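You operate a simulated robot arm through the tools that you are given. There is no shell and no other tool. Be economical: measure what you need, move in short steps, check, and stop when the job is done.

You run a simulated robot arm. Do the job below in one go: nothing can be reset, and whatever is moved stays where it is left.

Task
With the hand pump, jack the ram out just past 40 mm.
Fine: under 10 mm past; shut the silver bleed knob and silver lever first; ram lever back on hold; pump stays off.

The check looks at the end state, three seconds after you hand in, the way a careful person would. Anything else that was tipped, shoved, dropped, spilled or broken makes it a failure.

Robot
A 7-joint arm with a three-finger gripper on a trunk, on a base that drives. Base frame: it is fixed to the floor where the robot stands at the start and does not move with it; the origin is under the middle of the robot, x ahead of it, y to its left, z up. Lengths are in cm, angles in degrees, forces in N, time in s.
With the tool pointing down near the work surface it reaches from about 10 to 82 cm from the robot's upright axis, wherever it stands. Its first joint turns from -166.0 to 166.0 degrees. Places, roughly: flow knob [140, -10, 60]; green pump button [130, -40, 80]; hand pump lever [140, -50, 50]; pump box [140, -40, 70]; ram lever [140, -10, 80]; ram rod [140, -60, 30]; red bleed knob [140, 20, 60]; red lever [130, 10, 70]; roll lever [140, 10, 80]; silver bleed knob [140, -20, 60]; silver lever [130, -20, 80]. Payload 2.94 kg.
Tool frame: the origin (TCP) lies between the finger pads and is the grasp point; the fingertips stand 3 cm ahead of it; z points along the fingers, y is the line along which they close. The gripper opens to 13.2 cm. The gripper's body begins 10.7 cm behind the TCP.
Orientation is that of the tool frame in the base frame, as [roll, pitch, yaw] about the fixed x, y, z axes, in that order (R = Rz(yaw) Ry(pitch) Rx(roll)). With the fingers straight down and closing along the base's y, the tool's x points along the base's -x, its y along +y and its z along -z.

Tools
- The arm moves only by the tool move_arm. Its arguments are lists of equal length, an entry for each row: "offset": the shift along the tool's x, y, z in units of 20 mm (1.0 is 20 mm), a list of three; "delta_rot": the turn, a rotation vector about the tool's x, y, z in units of 6 degrees (1.0 is 6 degrees), a list of three; "jaw": the gripper command, from -1 (fully open) to 1 (shut), values between in proportion. In form: {"offset": [[tx, ty, tz], ...], "delta_rot": [[wx, wy, wz], ...], "jaw": [jaw, ...]}. A call has 1 to 20 rows; each row shifts and turns the commanded pose from where the row before left it, along the tool's axes as they then stand. A call with a number of a shift or a turn outside -1 to 1 is refused whole. A row lasts 0.2 s, in which the tool goes at most 5 cm and 8.6 degrees; a call with a longer step from one row to the next is refused whole, and so is a gripper value outside its range. Where a pose cannot be reached the arm comes as near as it can. A force on the tool above 80 N (or 10 N above the force at the start of the call, whichever is more), or a blocked arm, ends the call early, and 0.2 s more pass. Each finger halts on what it meets, pressing with about 23 N; the grip force reading is that of the motor and also rises with nothing between the fingers. The clock runs only during rows and for 0.2 s after the last one: add rows that do not move to give the fingers time. It gives the time, the measured TCP pose, the force on the tool (base axes), the opening and the grip force at its end, in the units of the frame above (readings bear some noise), with the torque about the TCP (base axes, N m) and any sound that the robot's microphone picked up.
- Cameras (640 x 400 px; columns grow to the right, rows downward): "scene" is now at [4.48, 18.78, 173.81]; the picture's right is [-0.05, -1.00, 0.00], its down [-0.80, 0.04, -0.59] and it looks along [0.59, -0.03, -0.81] (base axes); focal length 255 px, centre (320, 200). "wrist" rides on the gripper at [7.2, 0.3, -14.4] in the tool frame; the picture's right is [-0.04, 1.00, 0.00], its down [-0.88, -0.04, -0.48] and it looks along [-0.47, -0.02, 0.88] (tool axes); focal length 256 px, centre (320, 200). There is no depth. A picture from a camera that has moved, and an enlarged one, comes with that camera's place and axes in the base frame and with its lens.
- snapshot(camera): a new picture of that camera. No time passes.
- lift_body(by): slides the trunk up (or, below 0, down) by that many cm; the arm and the scene camera ride with it, the base frame stays. It gives what a move gives, with no picture.
- steer(legs): drives the robot by 1 to 6 legs, each [ahead, left, turn to the left] in cm, cm and degrees, along the robot's own axes; the way and the turn of a leg run together, so that a leg with both is an arc; at most 150 cm and 180 degrees a leg. The arm and the cameras ride along, it lands a little off, and it stops where it bumps. It gives what a move gives.
- pan_tilt(pan, tilt): turns the head with the scene camera to pan (to the left, within 143 degrees either way) and tilt (down, from -29 to 69), counted from straight ahead of the robot. It gives what a move gives.
- zoom(camera, box): a new picture of the part [left, top, right, bottom] of that camera's present view, enlarged. No time passes.
- hand_in(): hands the job in; it is judged then, once.

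Work in short steps. Places have to be worked out from the pictures, the camera data and where the tool is seen: move nearer, look again, correct. Check each grasp and each placing, and mend what went wrong. You have 120 turns and 78 pictures in all, those below and enlarged ones among them. Open the gripper and draw the arm clear of the work before you hand the job in, unless the task says otherwise; then end with one line.

The tools are called after "Request:" as name(argument=value, ...) on one line, values as JSON. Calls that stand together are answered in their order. move_arm: Moves the arm, as the interface text tells. Its arguments: {"type":"object","properties":{"offset":{"type":"array"},"delta_rot":{"type":"array"},"jaw":{"type":"array"}},"required":["offset","delta_rot","jaw"]} The other tools are called the same way: lift_body (by) slides the trunk up or down; steer (legs) drives the base; pan_tilt (pan, tilt) turns the head that bears the scene camera; snapshot (camera) takes a picture; zoom (camera, box) takes an enlarged picture of a part of a camera's view; hand_in () hands the job in.

At the start:

```text
time: 0.0
position: [50.92, 9.07, 71.51]
tcp_rot: [179.9, 0.0, -180.0]
ft_force: [0.4, 1.0, 1.1]
moment: [0.02, 0.03, 0.03]
opening: 13.21
gripper_force: 0.2
trunk travel left (down, up): [-25.0, 29.0]
robot x, y, heading: [0.03, 0.26, -0.1]
head pan, tilt: [-3.1, 53.7]
```

scene: 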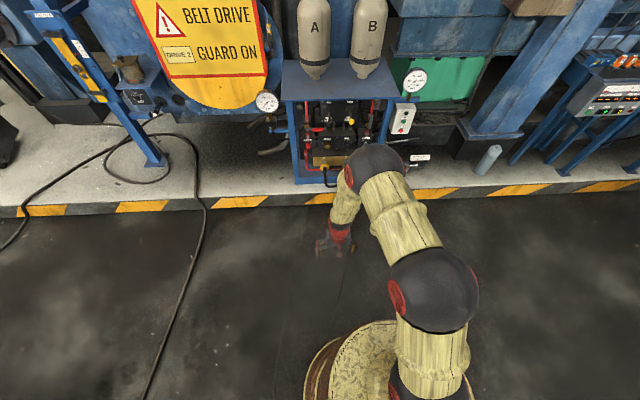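
wrist: 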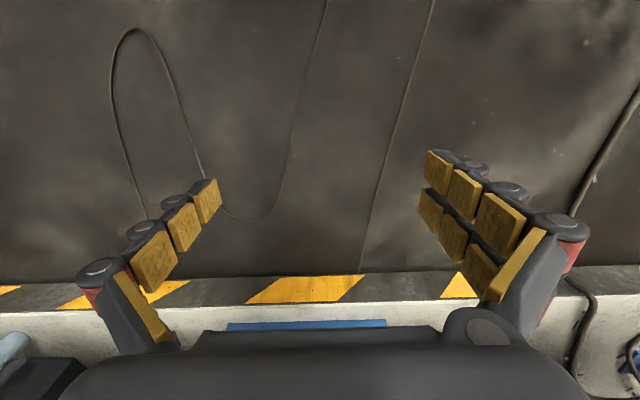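

The panel is about 1.4 m ahead. I'll tilt the head up for a better look at it.

Request:
pan_tilt(pan=-10, tilt=38)

Request:
zoom(camera="scene", box=[240, 60, 460, 200])

```text
time: 0.8
position: [50.9, 9.07, 71.55]
tcp_rot: [-180.0, 0.0, -180.0]
ft_force: [0.9, 0.8, 0.8]
moment: [-0.04, -0.02, 0.03]
opening: 13.19
gripper_force: 0.1
trunk travel left (down, up): [-25.0, 29.0]
robot x, y, heading: [0.21, 0.27, 0.1]
head pan, tilt: [-10.0, 38.0]
```

```text
2.86 times, centred on (350, 130) of scene
camera zoom: at [5.64, 17.68, 176.0], right [-0.17, -0.98, 0.0], down [-0.61, 0.11, -0.79], along [0.78, -0.14, -0.62], focal length 728 px, centre (234, 400)
```

zoom: 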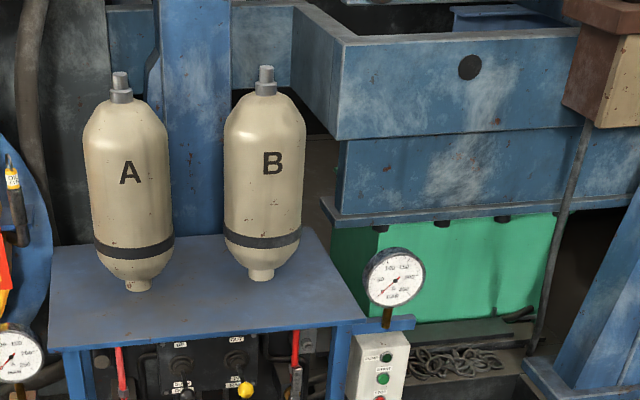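

The table top hides the controls, so I'll lower the trunk and look from a lower angle.

Request:
lift_body(by=-24)

Request:
steer(legs=[[25, -25, 0]])

Request:
pan_tilt(pan=-5, tilt=40)

Request:
snapshot(camera="scene")

Request:
snapshot(camera="wrist")

```text
time: 3.3
position: [50.96, 9.06, 47.58]
tcp_rot: [-180.0, 0.0, -180.0]
ft_force: [0.3, 0.2, -0.5]
moment: [0.06, -0.02, 0.01]
opening: 13.21
gripper_force: 0.1
trunk travel left (down, up): [-1.0, 53.0]
robot x, y, heading: [-0.0, 0.27, 0.1]
head pan, tilt: [-10.0, 38.0]
```

```text
time: 5.6
position: [76.1, -17.48, 47.49]
tcp_rot: [-180.0, 0.0, 179.7]
ft_force: [0.3, 0.0, 0.8]
moment: [0.0, -0.02, 0.03]
opening: 13.19
gripper_force: 0.1
trunk travel left (down, up): [-1.0, 53.0]
robot x, y, heading: [24.79, -26.13, -0.1]
head pan, tilt: [-10.0, 38.0]
```

```text
time: 6.3
position: [76.01, -17.53, 47.52]
tcp_rot: [-180.0, 0.1, 179.7]
ft_force: [-0.4, 0.6, -0.2]
moment: [0.0, 0.01, -0.02]
opening: 13.19
gripper_force: 0.1
trunk travel left (down, up): [-1.0, 53.0]
robot x, y, heading: [25.1, -26.16, -0.4]
head pan, tilt: [-5.0, 40.0]
```

```text
74 pictures are left
camera scene: at [30.77, -7.84, 151.7], right [-0.09, -1.0, 0.0], down [-0.64, 0.06, -0.77], along [0.76, -0.07, -0.64], focal length 255 px, centre (320, 200)
```

scene: 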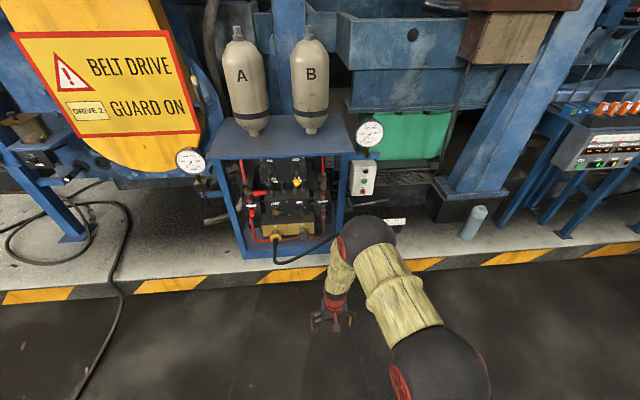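

```text
73 pictures are left
camera wrist: at [68.9, -17.17, 61.94], right [0.05, 1.0, 0.0], down [0.88, -0.04, 0.48], along [0.47, -0.02, -0.88], focal length 256 px, centre (320, 200)
```

wrist: 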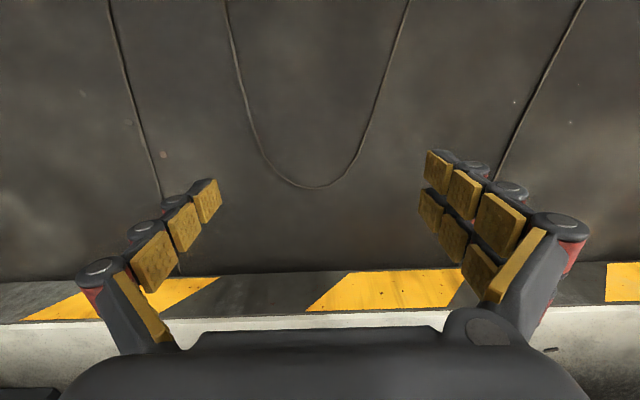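

The rig's front is now visible. I'll enlarge it.

Request:
zoom(camera="scene", box=[230, 140, 350, 215])

Request:
zoom(camera="scene", box=[310, 110, 430, 270])

Request:
zoom(camera="scene", box=[220, 190, 340, 275])

```text
5.33 times, centred on (290, 178) of scene
camera zoom: at [30.77, -7.84, 151.7], right [-0.09, -1.0, 0.0], down [-0.64, 0.06, -0.77], along [0.76, -0.07, -0.64], focal length 1359 px, centre (480, 320)
```

zoom: 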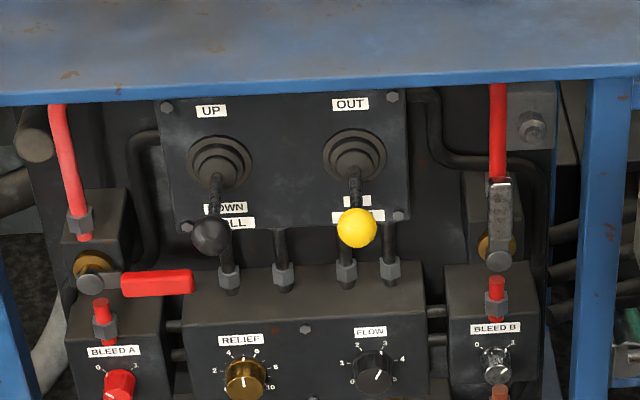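

```text
2.50 times, centred on (370, 190) of scene
camera zoom: at [30.77, -7.84, 151.7], right [-0.09, -1.0, 0.0], down [-0.64, 0.06, -0.77], along [0.76, -0.07, -0.64], focal length 637 px, centre (195, 225)
```

zoom: 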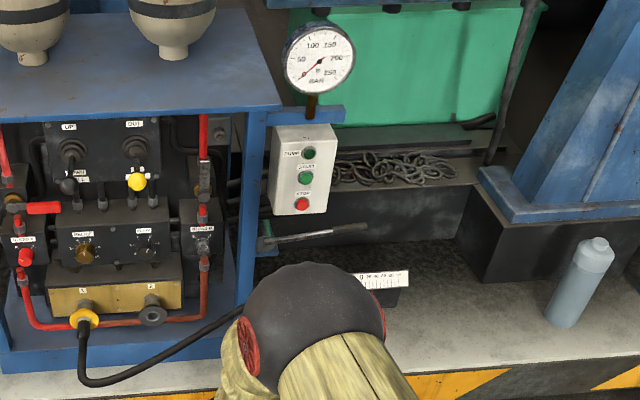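

```text
4.71 times, centred on (280, 232) of scene
camera zoom: at [30.77, -7.84, 151.7], right [-0.09, -1.0, 0.0], down [-0.64, 0.06, -0.77], along [0.76, -0.07, -0.64], focal length 1199 px, centre (508, 47)
```

zoom: 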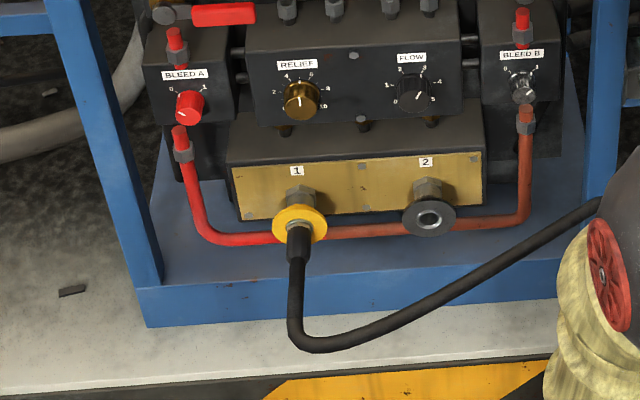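

Ball levers on top (RAM has the yellow ball, marked OUT above); the silver lever stands vertical (open), BLEED B silver knob below; hand pump handle sits right of the rig, under the pump box. I'll pitch the tool to point forward.

Request:
move_arm(offset=[[0, 0, 0], [0, 0, 0], [0, 0, 0], [0, 0, 0], [0, 0, 0], [0, 0, 0], [0, 0, 0], [0, 0, 0], [0, 0, 0], [0, 0, 0], [0, 0, 0], [0, 0, 0], [0, 0, 0], [0, 0, 0], [0, 0, 0]], delta_rot=[[0, -1, 0], [0, -1, 0], [0, -1, 0], [0, -1, 0], [0, -1, 0], [0, -1, 0], [0, -1, 0], [0, -1, 0], [0, -1, 0], [0, -1, 0], [0, -1, 0], [0, -1, 0], [0, -1, 0], [0, -1, 0], [0, -1, 0]], jaw=[-1, -1, -1, -1, -1, -1, -1, -1, -1, -1, -1, -1, -1, -1, -1])

Request:
snapshot(camera="scene")

Request:
snapshot(camera="wrist")

```text
time: 9.5
position: [84.31, -17.65, 50.71]
tcp_rot: [-130.2, 80.1, -133.5]
ft_force: [-1.0, -0.1, 0.1]
moment: [0.02, 0.07, -0.01]
opening: 13.2
gripper_force: 0.0
out of reach, approached as far as the arm can: row 4, 5, 6, 10, 11, 12, 13, 14, 15
trunk travel left (down, up): [-1.0, 53.0]
robot x, y, heading: [25.27, -26.11, -0.2]
head pan, tilt: [-5.0, 40.0]
```

```text
69 pictures are left
camera scene: at [30.73, -7.85, 151.71], right [-0.09, -1.0, 0.0], down [-0.64, 0.06, -0.77], along [0.76, -0.07, -0.64], focal length 255 px, centre (320, 200)
```

scene: 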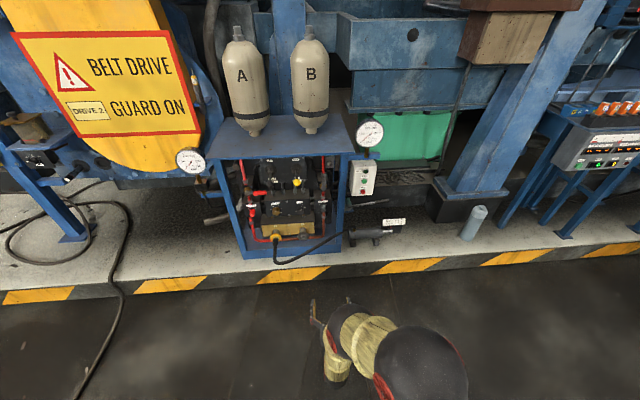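

```text
68 pictures are left
camera wrist: at [69.17, -17.27, 45.13], right [0.05, 0.99, -0.09], down [-0.37, 0.1, 0.92], along [0.93, -0.02, 0.37], focal length 256 px, centre (320, 200)
```

wrist: 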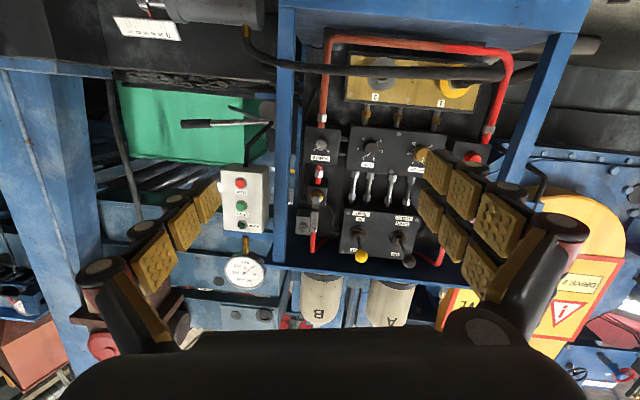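

Excellent view from below. I'll enlarge the valves and the hand pump/ram from both cameras to triangulate.

Request:
zoom(camera="wrist", box=[270, 110, 450, 280])

Request:
zoom(camera="wrist", box=[100, 0, 300, 140])

Request:
zoom(camera="scene", box=[330, 170, 430, 260])

Request:
zoom(camera="scene", box=[270, 155, 350, 215])

```text
2.35 times, centred on (360, 195) of wrist
camera zoom: at [69.17, -17.27, 45.13], right [0.05, 0.99, -0.09], down [-0.37, 0.1, 0.92], along [0.93, -0.02, 0.37], focal length 602 px, centre (226, 212)
```

zoom: 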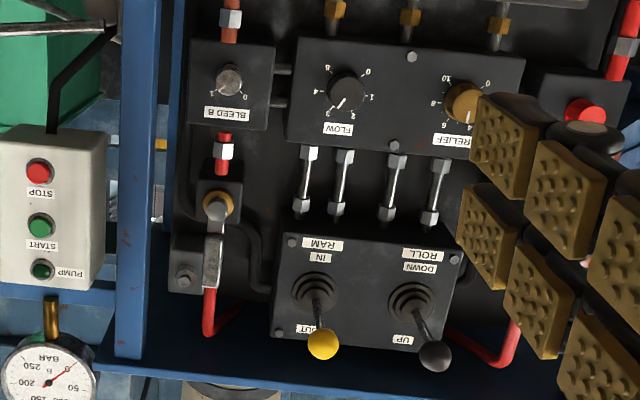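

```text
2.86 times, centred on (200, 70) of wrist
camera zoom: at [69.17, -17.27, 45.13], right [0.05, 0.99, -0.09], down [-0.37, 0.1, 0.92], along [0.93, -0.02, 0.37], focal length 731 px, centre (663, 571)
```

zoom: 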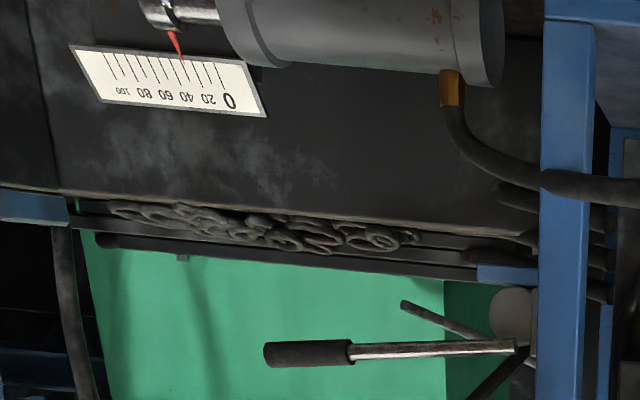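

```text
4.44 times, centred on (380, 215) of scene
camera zoom: at [30.73, -7.85, 151.71], right [-0.09, -1.0, 0.0], down [-0.64, 0.06, -0.77], along [0.76, -0.07, -0.64], focal length 1132 px, centre (53, 133)
```

zoom: 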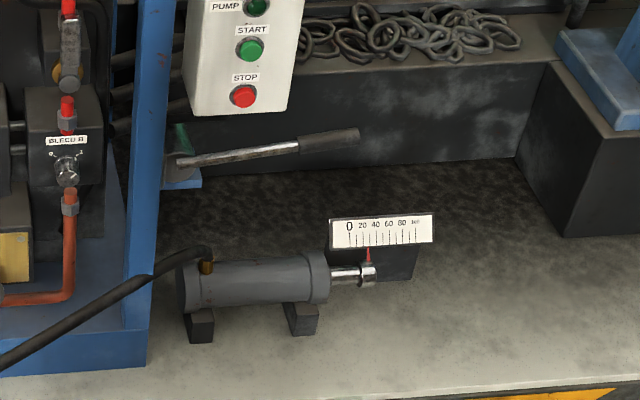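

```text
6.67 times, centred on (310, 185) of scene
camera zoom: at [30.73, -7.85, 151.71], right [-0.09, -1.0, 0.0], down [-0.64, 0.06, -0.77], along [0.76, -0.07, -0.64], focal length 1698 px, centre (387, 300)
```

zoom: 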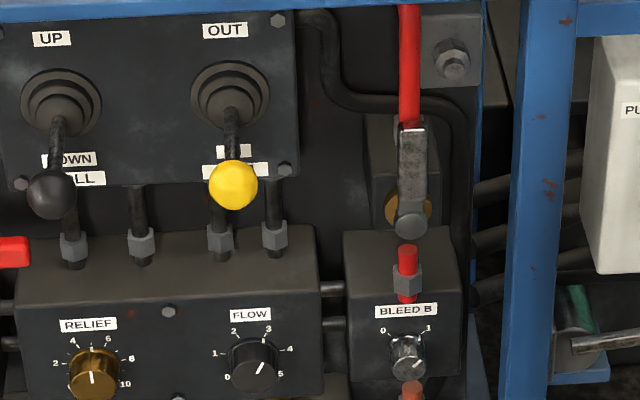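

Triangulated (cm): silver lever pivot ≈(135,−19.6,71.4) with tip straight up at z≈81; BLEED B knob ≈(136,−19.6,56.5); ram ball ≈(126.6,−6.2,82.3); pump handle grip from ≈(141,−51,54.3) to (141,−58.8,55.5), pivot near y=−35. I'll drive forward so these come in reach.

Request:
steer(legs=[[33, 4, 0]])

Request:
snapshot(camera="wrist")

```text
time: 11.7
position: [117.4, -13.0, 50.61]
tcp_rot: [-130.6, 80.0, -133.6]
ft_force: [0.9, -0.7, -0.1]
moment: [0.0, 0.0, 0.0]
opening: 13.21
gripper_force: 0.0
trunk travel left (down, up): [-1.0, 53.0]
robot x, y, heading: [57.98, -22.5, 0.1]
head pan, tilt: [-5.0, 40.0]
```

```text
63 pictures are left
camera wrist: at [102.41, -12.82, 45.14], right [0.05, 0.99, -0.09], down [-0.37, 0.1, 0.92], along [0.93, -0.01, 0.37], focal length 256 px, centre (320, 200)
```

wrist: 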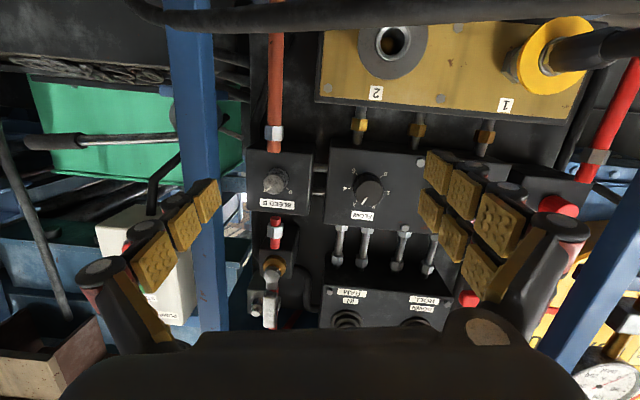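

Now a close look at the BLEED B knob's pointer and scale.

Request:
zoom(camera="wrist", box=[240, 145, 320, 220])

Request:
zoom(camera="scene", box=[260, 130, 380, 290])

```text
5.33 times, centred on (280, 182) of wrist
camera zoom: at [102.41, -12.82, 45.14], right [0.05, 0.99, -0.09], down [-0.37, 0.1, 0.92], along [0.93, -0.01, 0.37], focal length 1365 px, centre (533, 293)
```

zoom: 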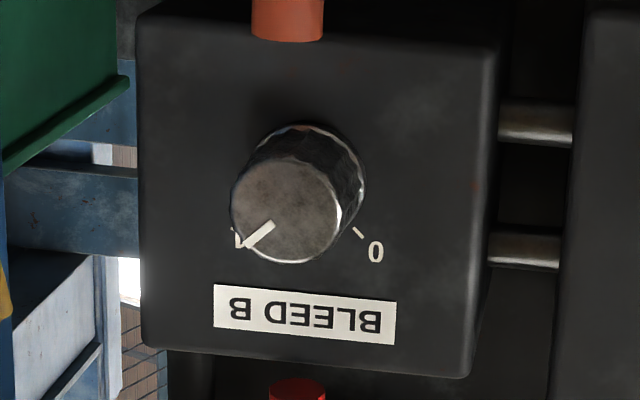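

```text
2.50 times, centred on (320, 210) of scene
camera zoom: at [63.92, -3.68, 151.7], right [-0.08, -1.0, 0.0], down [-0.64, 0.05, -0.77], along [0.76, -0.06, -0.64], focal length 637 px, centre (320, 175)
```

zoom: 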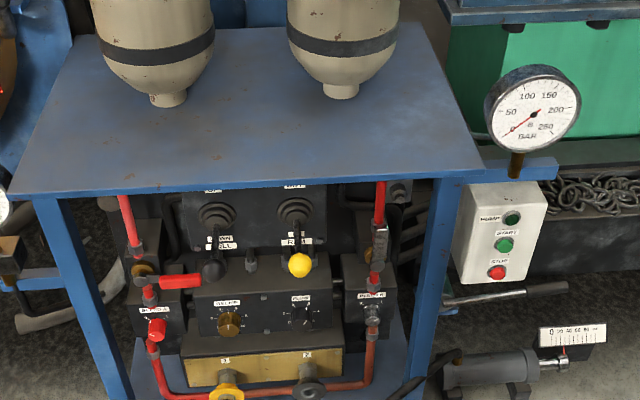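

The silver bleed knob points at 1; 0 is ~100° counter-clockwise (seen from front). I'll test a small move to see where the commanded pose sits.

Request:
move_arm(offset=[[-1, -1, 0], [-1, -1, 0], [-1, -1, 0]], delta_rot=[[0, 0, 0], [0, 0, 0], [0, 0, 0]], jaw=[-0.4, -0.4, -0.4])

```text
time: 12.5
position: [117.79, -17.39, 57.25]
tcp_rot: [-130.4, 80.0, -134.0]
ft_force: [0.5, -1.1, -0.7]
moment: [0.01, -0.01, -0.01]
opening: 9.23
gripper_force: 0.0
out of reach, approached as far as the arm can: row 3
trunk travel left (down, up): [-1.0, 53.0]
robot x, y, heading: [58.54, -22.12, 0.1]
head pan, tilt: [-5.0, 40.0]
```

The command follows the measured pose. I'll square the orientation to the panel and go forward toward the knob, keeping ~8 cm off.

Request:
move_arm(offset=[[0, -0.5, 1], [0, -0.4, 1], [0, 0, 1], [0, 0, 0]], delta_rot=[[-0.24, -0.58, 0.6], [-0.24, -0.58, 0.6], [0, 0, 0], [0, 0, 0]], jaw=[-0.4, -0.4, -0.4, -0.4])

Request:
snapshot(camera="wrist")

```text
time: 13.5
position: [121.78, -15.1, 58.81]
tcp_rot: [-91.3, 83.0, -93.8]
ft_force: [-0.8, -0.4, -0.3]
moment: [0.04, 0.0, -0.03]
opening: 9.25
gripper_force: 0.1
out of reach, approached as far as the arm can: row 1, 2
trunk travel left (down, up): [-1.0, 53.0]
robot x, y, heading: [58.15, -21.85, 0.1]
head pan, tilt: [-5.0, 40.0]
```

```text
60 pictures are left
camera wrist: at [107.36, -15.06, 51.62], right [0.04, 1.0, -0.08], down [-0.47, 0.09, 0.88], along [0.88, 0.0, 0.47], focal length 256 px, centre (320, 200)
```

wrist: 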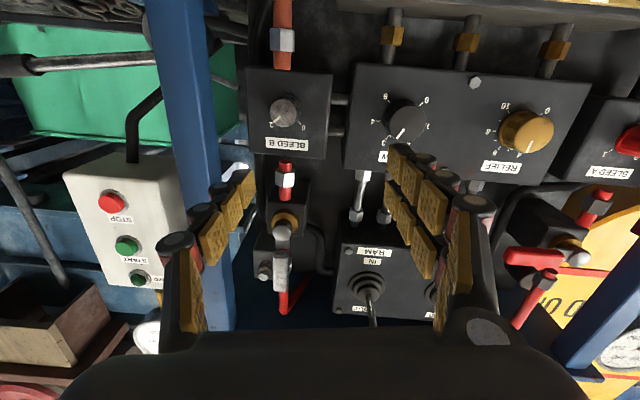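

Nearly square now. I'll continue toward a pregrasp in front of the knob.

Request:
move_arm(offset=[[0.5, -0.7, 1], [0.5, -0.7, 1], [0.4, -0.6, 0], [0, 0, 0]], delta_rot=[[0, 0, 0], [0, 0, 0], [0, 0, 0], [0, 0, 0]], jaw=[-0.4, -0.4, -0.4, -0.4])

Request:
snapshot(camera="wrist")

Request:
snapshot(camera="scene")

```text
time: 14.5
position: [121.49, -15.28, 57.98]
tcp_rot: [-91.7, 83.0, -94.1]
ft_force: [0.7, -0.3, 0.2]
moment: [-0.02, 0.03, 0.0]
opening: 9.25
gripper_force: 0.0
out of reach, approached as far as the arm can: row 1, 2, 3
trunk travel left (down, up): [-1.0, 53.0]
robot x, y, heading: [58.46, -22.39, 0.1]
head pan, tilt: [-5.0, 40.0]
```

```text
59 pictures are left
camera wrist: at [107.06, -15.28, 50.87], right [0.04, 1.0, -0.08], down [-0.47, 0.09, 0.88], along [0.88, 0.0, 0.47], focal length 256 px, centre (320, 200)
```

wrist: 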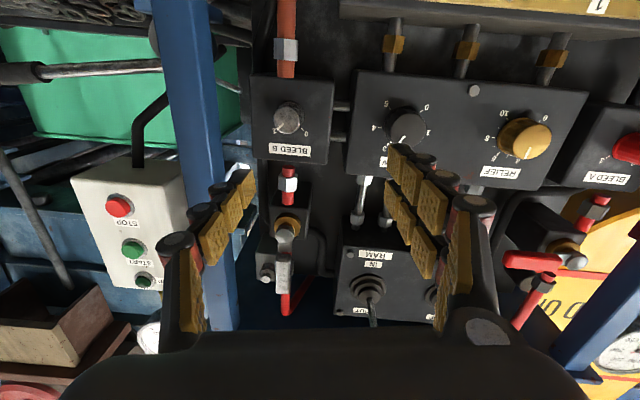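

```text
58 pictures are left
camera scene: at [63.93, -3.68, 151.7], right [-0.08, -1.0, 0.0], down [-0.64, 0.05, -0.77], along [0.76, -0.06, -0.64], focal length 255 px, centre (320, 200)
```

scene: 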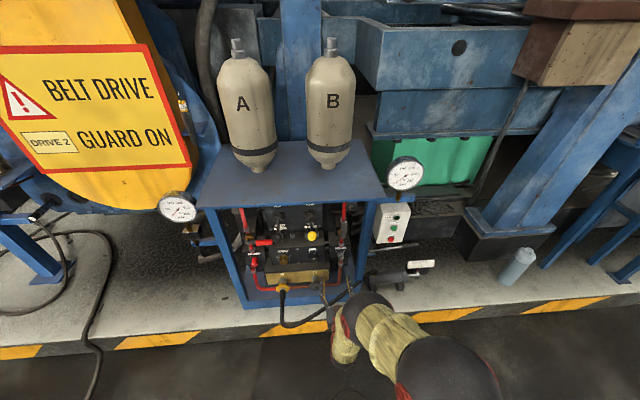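

The wrist is at its bend limit because the hand is too near the body for a horizontal tool. I'll back the base off and extend the arm more.

Request:
steer(legs=[[-14, 0, 0]])

Request:
move_arm(offset=[[0, 0, 1], [0, 0, 1], [0, 0, 1], [0, 0, 1], [0, 0, 1], [0, 0, 1], [0, 0, 1], [0, -0.7, 0], [0, -0.7, 0], [0, -0.6, 0], [0, 0, 0]], delta_rot=[[0, 0, 0], [0, 0, 0], [0, 0, 0], [0, 0, 0], [0, 0, 0], [0, 0, 0], [0, 0, 0], [0, 0, 0], [0, 0, 0], [0, 0, 0], [0, 0, 0]], jaw=[-0.4, -0.4, -0.4, -0.4, -0.4, -0.4, -0.4, -0.4, -0.4, -0.4, -0.4])

```text
time: 15.8
position: [107.88, -15.39, 57.95]
tcp_rot: [-91.7, 82.9, -94.2]
ft_force: [0.1, 0.2, 0.4]
moment: [0.04, -0.04, -0.01]
opening: 9.25
gripper_force: 0.1
trunk travel left (down, up): [-1.0, 53.0]
robot x, y, heading: [44.73, -22.29, -0.0]
head pan, tilt: [-5.0, 40.0]
```

```text
time: 18.2
position: [110.12, -15.56, 58.36]
tcp_rot: [-91.9, 83.1, -95.0]
ft_force: [-1.1, 0.3, 0.0]
moment: [0.0, 0.01, 0.02]
opening: 9.21
gripper_force: 0.0
out of reach, approached as far as the arm can: row 2, 3, 4, 5, 6, 7, 8, 9, 10
trunk travel left (down, up): [-1.0, 53.0]
robot x, y, heading: [44.84, -22.22, 0.0]
head pan, tilt: [-5.0, 40.0]
```

Forward motion remains blocked by a joint limit. I'll test whether tilting the fingers downward some frees it.

Request:
move_arm(offset=[[0, 0, 0], [0, 0, 0], [0, 0, 0], [0, 0, 0], [0, 0, 0.5], [0, 0, 0.5], [0, 0, 0.5], [0, 0, 0.5], [0, 0, 0]], delta_rot=[[0, 1, 0], [0, 1, 0], [0, 1, 0], [0, 1, 0], [0, 0, 0], [0, 0, 0], [0, 0, 0], [0, 0, 0], [0, 0, 0]], jaw=[-0.4, -0.4, -0.4, -0.4, -0.4, -0.4, -0.4, -0.4, -0.4])

Request:
snapshot(camera="scene")

```text
time: 20.2
position: [113.8, -15.8, 56.74]
tcp_rot: [-163.3, 65.0, -167.2]
ft_force: [-0.4, -0.2, 0.1]
moment: [0.0, 0.0, 0.03]
opening: 9.25
gripper_force: 0.1
trunk travel left (down, up): [-1.0, 53.0]
robot x, y, heading: [45.09, -21.95, 0.4]
head pan, tilt: [-5.0, 40.0]
```

```text
57 pictures are left
camera scene: at [50.46, -3.72, 151.7], right [-0.08, -1.0, 0.0], down [-0.64, 0.05, -0.77], along [0.76, -0.06, -0.64], focal length 255 px, centre (320, 200)
```

scene: 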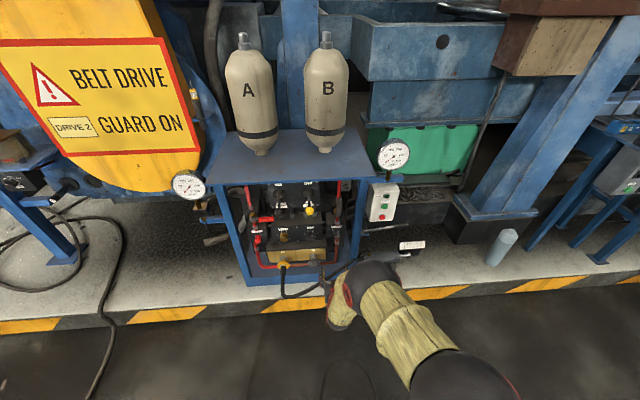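

Tilted down, it moves freely. I'll extend further at this tilt and then try levelling.

Request:
move_arm(offset=[[-0.3, -0.5, 1], [-0.3, -0.5, 1], [-0.3, -0.5, 1], [-0.3, -0.5, 0.8], [0, 0, 0], [0, 0, 0], [0, 0, 0], [0, 0, 0], [0, 0, 0]], delta_rot=[[0, 0, 0], [0, 0, 0], [0, 0, 0], [0, 0, 0], [0, -0.5, 0], [0, -0.5, 0], [0, -0.5, 0], [0, -0.5, 0], [0, 0, 0]], jaw=[-0.4, -0.4, -0.4, -0.4, -0.4, -0.4, -0.4, -0.4, -0.4])

Request:
snapshot(camera="wrist")

```text
time: 22.2
position: [121.81, -17.14, 56.51]
tcp_rot: [-149.4, 75.9, -153.5]
ft_force: [-0.2, 0.0, -0.6]
moment: [-0.01, -0.03, -0.01]
opening: 9.24
gripper_force: 0.1
out of reach, approached as far as the arm can: row 5, 6, 7, 8
trunk travel left (down, up): [-1.0, 53.0]
robot x, y, heading: [44.51, -21.9, 0.3]
head pan, tilt: [-5.0, 40.0]
```

```text
56 pictures are left
camera wrist: at [106.42, -16.51, 52.47], right [0.06, 0.99, -0.08], down [-0.27, 0.1, 0.96], along [0.96, -0.04, 0.28], focal length 256 px, centre (320, 200)
```

wrist: 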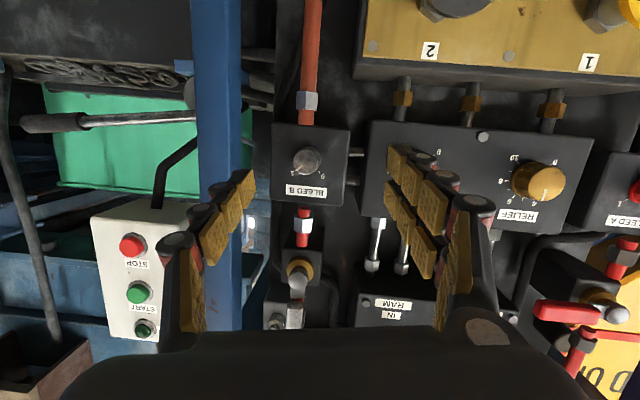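

Tilt is only ~12° below level, good enough. I'll drive the base 8 ahead and 2.5 right to line up with the knob.

Request:
steer(legs=[[7, -2.5, 0]])

Request:
snapshot(camera="wrist")

```text
time: 23.2
position: [129.11, -19.61, 56.43]
tcp_rot: [-149.4, 75.9, -153.3]
ft_force: [-0.4, 0.8, -0.3]
moment: [0.01, -0.02, 0.0]
opening: 9.23
gripper_force: 0.1
trunk travel left (down, up): [-1.0, 53.0]
robot x, y, heading: [52.13, -24.93, 0.2]
head pan, tilt: [-5.0, 40.0]
```

```text
55 pictures are left
camera wrist: at [113.55, -19.07, 52.49], right [0.06, 0.99, -0.08], down [-0.27, 0.1, 0.96], along [0.96, -0.04, 0.28], focal length 256 px, centre (320, 200)
```

wrist: 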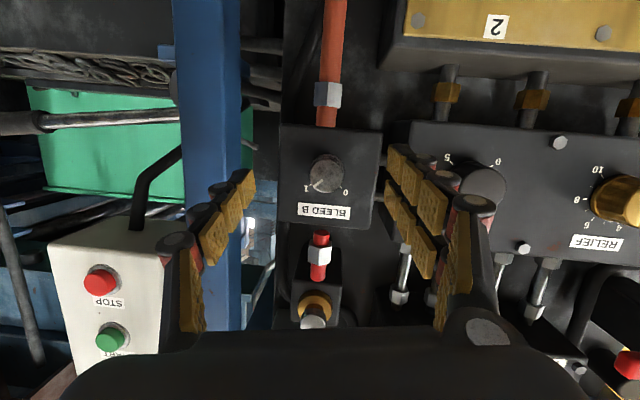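

Aligned (knob ≈ (135.3,−19.7,56.4)). I'll narrow the jaws and advance so the pads straddle the knob.

Request:
move_arm(offset=[[-0.15, 0, 0.6], [-0.15, 0.05, 0.6], [-0.13, 0.05, 0.6], [-0.1, 0, 0.4], [0, 0, 0]], delta_rot=[[0, 0, 0], [0, 0, 0], [0, 0, 0], [0, 0, 0], [0, 0, 0]], jaw=[0.1, 0.1, 0.1, 0.1, 0.1])

Request:
snapshot(camera="wrist")

```text
time: 24.4
position: [133.51, -19.8, 56.42]
tcp_rot: [-149.5, 75.9, -153.4]
ft_force: [-0.5, 0.2, 0.7]
moment: [-0.02, -0.03, -0.01]
opening: 5.94
gripper_force: 0.0
trunk travel left (down, up): [-1.0, 53.0]
robot x, y, heading: [51.98, -24.82, 0.3]
head pan, tilt: [-5.0, 40.0]
```

```text
54 pictures are left
camera wrist: at [117.98, -19.17, 52.51], right [0.06, 0.99, -0.08], down [-0.27, 0.1, 0.96], along [0.96, -0.04, 0.28], focal length 256 px, centre (320, 200)
```

wrist: 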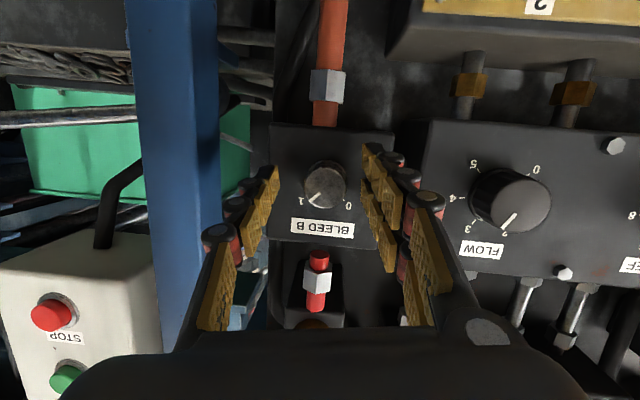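

I'll close on the knob and check the opening.

Request:
move_arm(offset=[[0, 0, 0.3], [0, 0, 0], [0, 0, 0], [0, 0, 0], [0, 0, 0], [0, 0, 0]], delta_rot=[[0, 0, 0], [0, 0, 0], [0, 0, 0], [0, 0, 0], [0, 0, 0], [0, 0, 0]], jaw=[0.1, 1, 1, 1, 1, 1])

Request:
snapshot(camera="wrist")

```text
time: 25.8
position: [133.91, -19.44, 56.2]
tcp_rot: [-149.4, 75.5, -153.0]
ft_force: [-7.3, 33.1, -7.6]
moment: [-0.12, 0.58, 1.16]
opening: 3.08
gripper_force: 45.3
trunk travel left (down, up): [-1.0, 53.0]
robot x, y, heading: [52.2, -24.54, 0.4]
head pan, tilt: [-5.0, 40.0]
```

```text
53 pictures are left
camera wrist: at [118.49, -18.9, 52.23], right [0.06, 0.99, -0.08], down [-0.27, 0.1, 0.96], along [0.96, -0.03, 0.27], focal length 256 px, centre (320, 200)
```

wrist: 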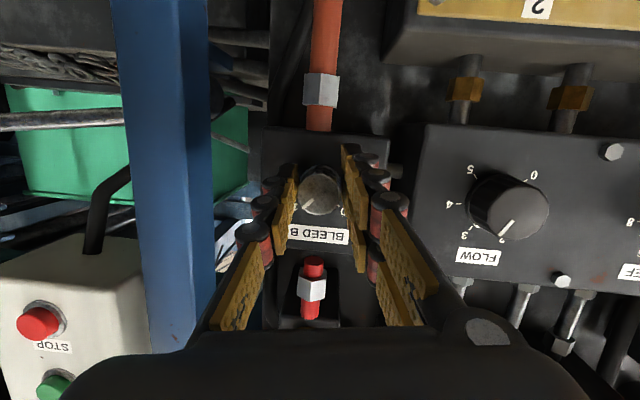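

Gripped (3.08 cm). I'll ease the side load and turn counter-clockwise in part, checking.

Request:
move_arm(offset=[[0, 0.15, 0], [0, 0, 0], [0, 0, 0], [0, 0, 0], [0, 0, 0], [0, 0, 0]], delta_rot=[[0, 0, 0], [0.218, -0.058, -0.974], [0.218, -0.058, -0.974], [0.218, -0.058, -0.974], [0.218, -0.058, -0.974], [0, 0, 0]], jaw=[1, 1, 1, 1, 1, 1])

Request:
snapshot(camera="wrist")

```text
time: 27.2
position: [134.05, -19.46, 56.26]
tcp_rot: [-107.2, 57.1, -113.8]
ft_force: [-33.2, 23.0, -7.9]
moment: [-0.07, 0.25, 0.87]
opening: 3.04
gripper_force: 44.9
trunk travel left (down, up): [-1.0, 53.0]
robot x, y, heading: [51.97, -24.78, 0.0]
head pan, tilt: [-5.0, 40.0]
```

```text
52 pictures are left
camera wrist: at [118.51, -20.61, 52.31], right [0.06, 0.87, -0.48], down [-0.27, 0.48, 0.83], along [0.96, 0.08, 0.27], focal length 256 px, centre (320, 200)
```

wrist: 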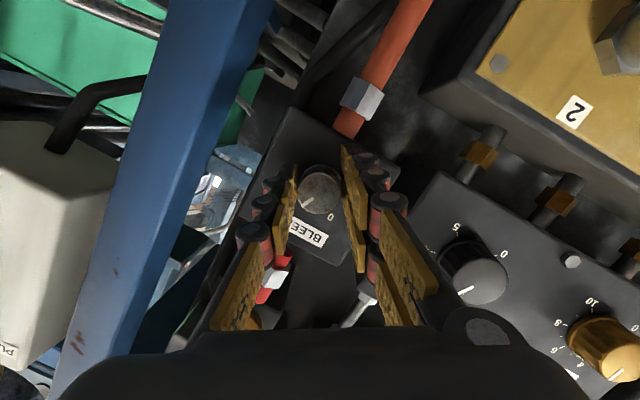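

The knob follows the hand. I'll back off slightly to ease the axial push and keep turning.

Request:
move_arm(offset=[[0, 0.05, -0.1], [0, 0, 0], [0, 0, 0], [0, 0, 0], [0, 0, 0], [0, 0, 0], [0, 0, 0]], delta_rot=[[0.218, -0.058, -0.974], [0.218, -0.058, -0.974], [0.218, -0.058, -0.974], [0.218, -0.058, -0.974], [0.218, -0.058, -0.974], [0.218, -0.058, -0.974], [0, 0, 0]], jaw=[1, 1, 1, 1, 1, 1, 1])

Request:
snapshot(camera="wrist")

```text
time: 28.8
position: [134.05, -19.67, 56.3]
tcp_rot: [-92.1, 23.0, -103.9]
ft_force: [-7.5, -15.1, -12.9]
moment: [-0.02, 0.7, -0.71]
opening: 3.05
gripper_force: 45.0
trunk travel left (down, up): [-1.0, 53.0]
robot x, y, heading: [52.18, -24.5, 0.2]
head pan, tilt: [-5.0, 40.0]
```

```text
51 pictures are left
camera wrist: at [118.51, -22.83, 53.66], right [0.07, 0.43, -0.9], down [-0.27, 0.88, 0.39], along [0.96, 0.22, 0.17], focal length 256 px, centre (320, 200)
```

wrist: 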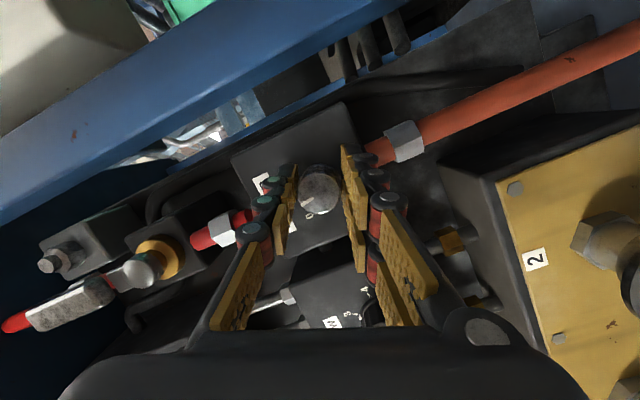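

About 60° done; 0 is coming up beside the pointer. Continue turning.

Request:
move_arm(offset=[[0, 0, 0], [0, 0, 0], [0, 0, 0], [0, 0, 0], [0, 0, 0], [0, 0, 0]], delta_rot=[[0.218, -0.058, -0.974], [0.218, -0.058, -0.974], [0.218, -0.058, -0.974], [0.218, -0.058, -0.974], [0.218, -0.058, -0.974], [0, 0, 0]], jaw=[1, 1, 1, 1, 1, 1])

Request:
zoom(camera="wrist", box=[240, 120, 400, 260])

```text
time: 30.2
position: [134.04, -19.66, 56.39]
tcp_rot: [-85.2, -6.3, -102.8]
ft_force: [-13.9, -33.1, -4.1]
moment: [0.02, 0.3, -0.83]
opening: 3.04
gripper_force: 45.1
trunk travel left (down, up): [-1.0, 53.0]
robot x, y, heading: [52.02, -24.42, 0.0]
head pan, tilt: [-5.0, 40.0]
```

```text
2.86 times, centred on (320, 190) of wrist
camera zoom: at [118.5, -23.66, 55.64], right [0.07, -0.08, -0.99], down [-0.27, 0.96, -0.09], along [0.96, 0.28, 0.04], focal length 731 px, centre (320, 229)
```

zoom: 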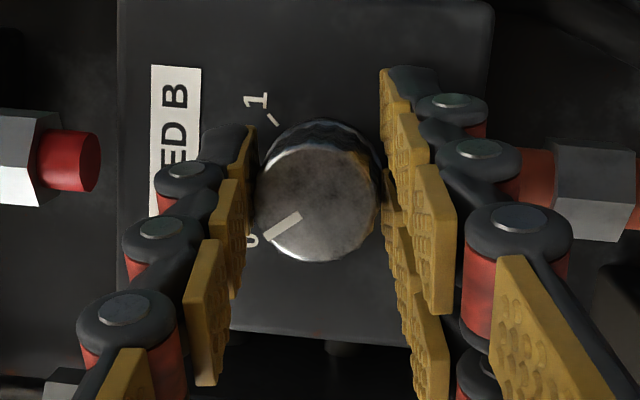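

Pointer is ~10° short of 0. Two more steps to the stop, watching the torque.

Request:
move_arm(offset=[[0, 0, 0], [0, 0, 0], [0, 0, 0]], delta_rot=[[0.218, -0.058, -0.974], [0.218, -0.058, -0.974], [0, 0, 0]], jaw=[1, 1, 1])

Request:
zoom(camera="wrist", box=[240, 120, 400, 260])

```text
time: 31.0
position: [133.89, -19.32, 56.23]
tcp_rot: [-82.5, -17.9, -103.0]
ft_force: [-10.5, -20.6, -7.2]
moment: [0.16, 0.13, -1.38]
opening: 3.04
gripper_force: 44.9
trunk travel left (down, up): [-1.0, 53.0]
robot x, y, heading: [52.03, -24.68, 0.1]
head pan, tilt: [-5.0, 40.0]
```

```text
2.86 times, centred on (320, 190) of wrist
camera zoom: at [118.52, -23.58, 56.45], right [0.07, -0.29, -0.96], down [-0.28, 0.92, -0.29], along [0.96, 0.29, -0.02], focal length 731 px, centre (320, 229)
```

zoom: 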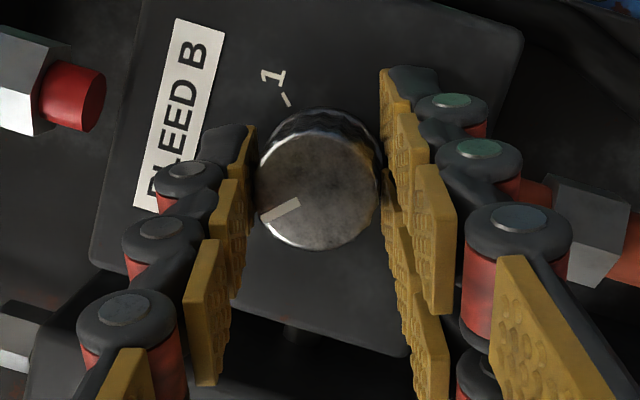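

The pointer slipped relative to the pads and torque rose: the stop at 0 is reached. Open, back out, and turn the hand back.

Request:
move_arm(offset=[[0, 0, 0], [0, 0, 0], [0, 0, 0], [0, 0, -1], [0, 0, -1], [0, 0, -1], [0, 0, -1], [0, 0, 0]], delta_rot=[[0, 0, 0], [0, 0, 0], [0, 0, 0], [0, 0, 0], [0, 0, 0], [0, 0, 0], [0, 0, 0], [0, 0, 0]], jaw=[0.1, 0.1, 0.1, 0.1, 0.1, 0.1, 0.1, 0.1])

Request:
zoom(camera="wrist", box=[220, 100, 420, 260])

```text
time: 32.8
position: [126.27, -17.6, 55.52]
tcp_rot: [-82.5, -17.9, -102.9]
ft_force: [0.2, -1.1, 0.1]
moment: [-0.02, 0.01, 0.01]
opening: 5.94
gripper_force: 0.0
trunk travel left (down, up): [-1.0, 53.0]
robot x, y, heading: [51.94, -24.8, 0.4]
head pan, tilt: [-5.0, 40.0]
```

```text
2.50 times, centred on (320, 180) of wrist
camera zoom: at [110.74, -21.88, 55.59], right [0.07, -0.29, -0.96], down [-0.28, 0.92, -0.29], along [0.96, 0.29, -0.02], focal length 640 px, centre (320, 250)
```

zoom: 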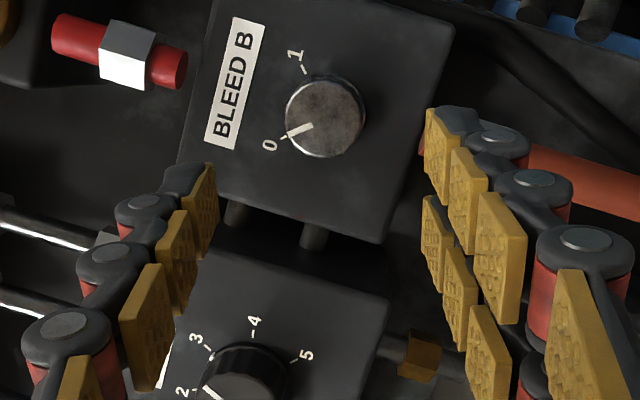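

BLEED B reads 0. Rotate the hand back to neutral to prepare for the silver lever.

Request:
move_arm(offset=[[0, 0, -1], [0, 0, 0], [0, 0, 0], [0, 0, 0], [0, 0, 0], [0, 0, 0], [0, 0, 0], [0, 0, 0], [0, 0, 0], [0, 0, 0], [0, 0, 0], [0, 0, 0], [0, 0, 0], [0, 0, 0], [0, 0, 0], [0, 0, 0], [0, 0, 0], [0, 0, 0]], delta_rot=[[-0.218, 0.058, 0.974], [-0.218, 0.058, 0.974], [-0.218, 0.058, 0.974], [-0.218, 0.058, 0.974], [-0.218, 0.058, 0.974], [-0.218, 0.058, 0.974], [-0.218, 0.058, 0.974], [-0.218, 0.058, 0.974], [-0.218, 0.058, 0.974], [-0.218, 0.058, 0.974], [-0.218, 0.058, 0.974], [-0.218, 0.058, 0.974], [-0.218, 0.058, 0.974], [-0.218, 0.058, 0.974], [-0.218, 0.058, 0.974], [-0.218, 0.058, 0.974], [-0.218, 0.058, 0.974], [0, 0, 0]], jaw=[1, 1, 1, 1, 1, 1, 1, 1, 1, 1, 1, 1, 1, 1, 1, 1, 1, 1])

Request:
lift_body(by=18)

Request:
snapshot(camera="wrist")

```text
time: 36.6
position: [124.08, -17.46, 55.09]
tcp_rot: [-149.7, 75.9, -153.8]
ft_force: [0.0, 0.4, 1.4]
moment: [-0.01, 0.01, -0.04]
opening: 0.0
gripper_force: 23.0
trunk travel left (down, up): [-1.0, 53.0]
robot x, y, heading: [52.3, -24.93, 0.2]
head pan, tilt: [-5.0, 40.0]
```

```text
time: 38.6
position: [124.18, -17.43, 72.95]
tcp_rot: [-149.6, 75.9, -153.5]
ft_force: [0.8, 0.3, -0.7]
moment: [-0.02, 0.02, 0.0]
opening: 0.0
gripper_force: 22.8
trunk travel left (down, up): [-19.0, 35.0]
robot x, y, heading: [52.02, -24.66, 0.1]
head pan, tilt: [-5.0, 40.0]
```

```text
47 pictures are left
camera wrist: at [108.66, -16.84, 69.08], right [0.06, 0.99, -0.08], down [-0.27, 0.1, 0.96], along [0.96, -0.04, 0.28], focal length 256 px, centre (320, 200)
```

wrist: 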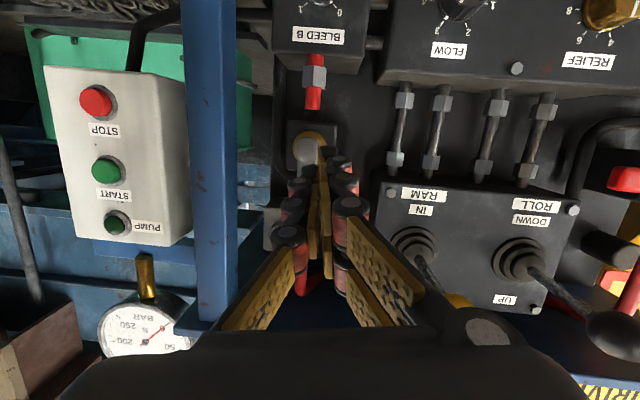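

Silver lever pivot confirmed at ≈(134.5,−19.5,71.5). I'll take the closed fingers to the right of its handle, at z≈78.

Request:
move_arm(offset=[[-0.57, -0.81, 0.15], [-0.57, -0.81, 0.15], [-0.57, -0.81, 0.15], [-0.57, -0.81, 0.15], [0, 0, 0]], delta_rot=[[0, 0, 0], [0, 0, 0], [0, 0, 0], [0, 0, 0], [0, 0, 0]], jaw=[1, 1, 1, 1, 1])

Request:
snapshot(camera="wrist")

Request:
snapshot(camera="scene")

```text
time: 39.8
position: [125.96, -20.85, 78.11]
tcp_rot: [-149.0, 75.8, -153.7]
ft_force: [-1.1, -0.2, -0.2]
moment: [0.0, 0.01, 0.01]
opening: 0.02
gripper_force: 22.9
out of reach, approached as far as the arm can: row 3, 4
trunk travel left (down, up): [-19.0, 35.0]
robot x, y, heading: [51.98, -24.78, -0.0]
head pan, tilt: [-5.0, 40.0]
```

```text
46 pictures are left
camera wrist: at [110.51, -20.02, 74.13], right [0.08, 0.99, -0.09], down [-0.27, 0.1, 0.96], along [0.96, -0.05, 0.28], focal length 256 px, centre (320, 200)
```

wrist: 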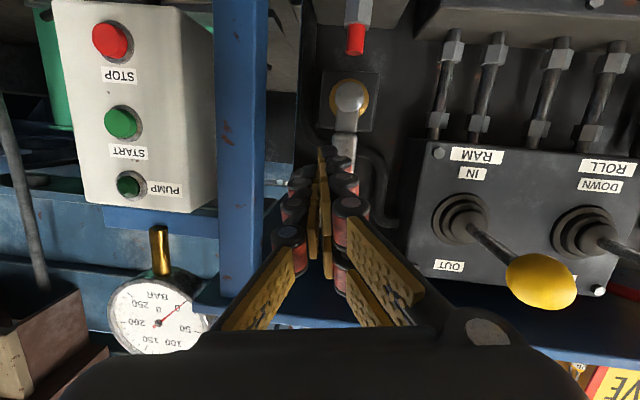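

```text
45 pictures are left
camera scene: at [57.61, -6.27, 169.7], right [-0.08, -1.0, 0.0], down [-0.64, 0.05, -0.77], along [0.76, -0.06, -0.64], focal length 255 px, centre (320, 200)
```

scene: 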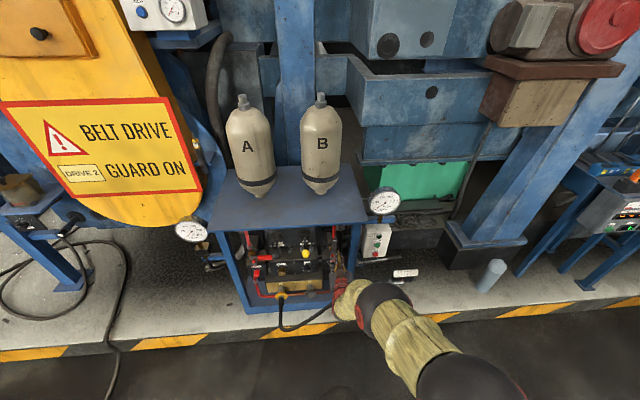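

The arm can't go further right here, so I'll shift the base right 2.7 cm and then push forward beside the handle.

Request:
steer(legs=[[0, -3, 0]])

Request:
move_arm(offset=[[-0.1, 0, 0.8], [-0.1, 0, 0.8], [-0.1, 0, 0.8], [0, 0, 0]], delta_rot=[[0, 0, 0], [0, 0, 0], [0, 0, 0], [0, 0, 0]], jaw=[1, 1, 1, 1])

Request:
snapshot(camera="wrist")

```text
time: 40.6
position: [126.03, -23.77, 78.1]
tcp_rot: [-149.0, 75.7, -153.8]
ft_force: [-0.8, 0.3, 0.9]
moment: [-0.06, -0.01, 0.0]
opening: 0.0
gripper_force: 22.9
trunk travel left (down, up): [-19.0, 35.0]
robot x, y, heading: [52.16, -27.88, 0.2]
head pan, tilt: [-5.0, 40.0]
```

```text
time: 41.6
position: [130.96, -24.21, 77.53]
tcp_rot: [-149.0, 75.6, -153.9]
ft_force: [0.2, -0.8, 0.0]
moment: [-0.02, -0.02, 0.0]
opening: 0.0
gripper_force: 22.5
trunk travel left (down, up): [-19.0, 35.0]
robot x, y, heading: [52.09, -28.02, 0.1]
head pan, tilt: [-5.0, 40.0]
```

```text
44 pictures are left
camera wrist: at [115.38, -23.44, 73.72], right [0.08, 0.99, -0.09], down [-0.27, 0.1, 0.96], along [0.96, -0.05, 0.28], focal length 256 px, centre (320, 200)
```

wrist: 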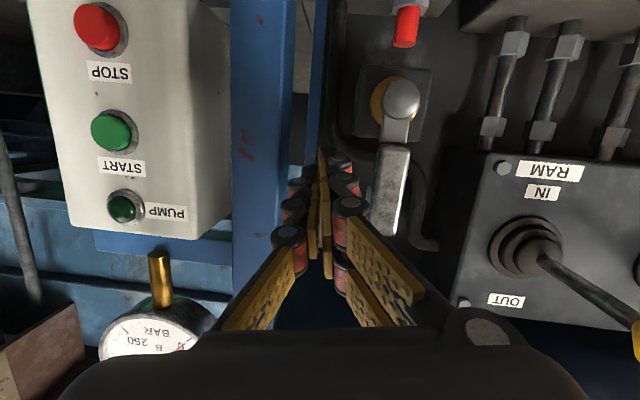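

Fingers are right of the handle; handle is at x≈133. Advance 1.5 cm and push it to the left (+y).

Request:
move_arm(offset=[[-0.15, 0, 0.75], [-0.05, 0.5, -0.04], [-0.05, 0.5, -0.04], [-0.05, 0.5, -0.04], [-0.05, 0.5, -0.04], [0, 0.4, -0.03], [0, 0.3, 0], [0, 0.3, 0], [0, 0, 0]], delta_rot=[[0, 0, 0], [0, 0, 0], [0, 0, 0], [0, 0, 0], [0, 0, 0], [0, 0, 0], [0, 0, 0], [0, 0, 0], [0, 0, 0]], jaw=[1, 1, 1, 1, 1, 1, 1, 1, 1])

Request:
snapshot(camera="wrist")

```text
time: 43.6
position: [132.51, -18.4, 77.55]
tcp_rot: [-148.9, 75.6, -153.6]
ft_force: [0.0, -0.7, 0.9]
moment: [0.02, -0.02, 0.01]
opening: 0.0
gripper_force: 23.3
trunk travel left (down, up): [-19.0, 35.0]
robot x, y, heading: [51.86, -27.91, 0.0]
head pan, tilt: [-5.0, 40.0]
```

```text
43 pictures are left
camera wrist: at [117.08, -17.53, 73.46], right [0.08, 0.99, -0.09], down [-0.27, 0.1, 0.96], along [0.96, -0.05, 0.28], focal length 256 px, centre (320, 200)
```

wrist: 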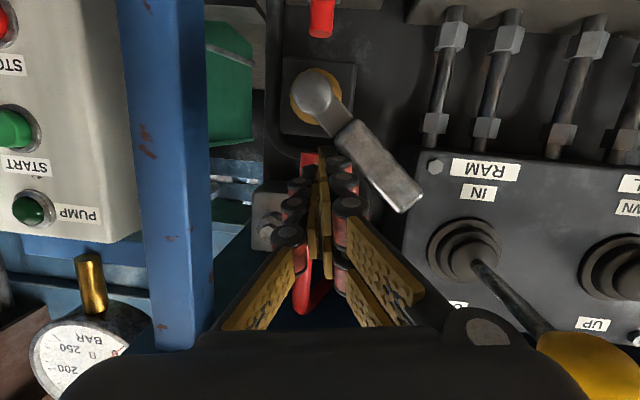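

The lever swings freely to the left (≈40°). Continue along the arc to horizontal.

Request:
move_arm(offset=[[0.1, 0.42, 0], [0.1, 0.42, 0], [0.13, 0.42, 0], [0.13, 0.42, 0], [0.37, 0.29, 0.07], [0.37, 0.29, 0.07], [0.37, 0.29, 0.07], [0.4, 0.29, 0.07], [0, 0, 0]], delta_rot=[[0, 0, 0], [0, 0, 0], [0, 0, 0], [0, 0, 0], [0, 0, 0], [0, 0, 0], [0, 0, 0], [0, 0, 0], [0, 0, 0]], jaw=[1, 1, 1, 1, 1, 1, 1, 1, 1])

Request:
snapshot(camera="wrist")

```text
time: 45.5
position: [133.85, -13.33, 75.03]
tcp_rot: [-145.1, 78.2, -150.5]
ft_force: [10.0, 1.5, 11.4]
moment: [0.11, -0.29, -0.1]
opening: 0.01
gripper_force: 22.6
trunk travel left (down, up): [-19.0, 35.0]
robot x, y, heading: [51.59, -28.0, 0.2]
head pan, tilt: [-5.0, 40.0]
stopped in row 9: the force on the tool passed its limit at 83 N (the readings are from after the stop); the commanded pose is now the measured one
```

```text
42 pictures are left
camera wrist: at [118.7, -12.38, 70.37], right [0.09, 0.99, -0.07], down [-0.31, 0.1, 0.94], along [0.95, -0.06, 0.32], focal length 256 px, centre (320, 200)
```

wrist: 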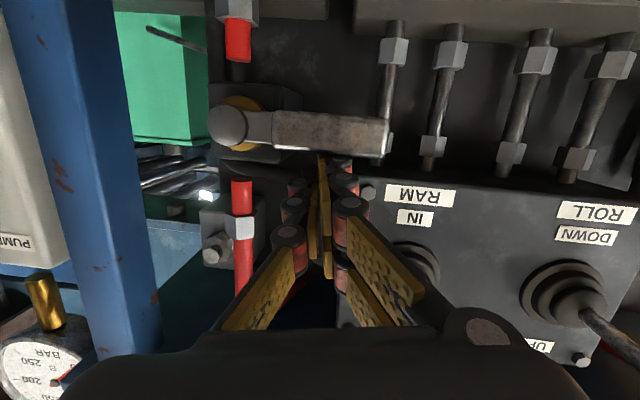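

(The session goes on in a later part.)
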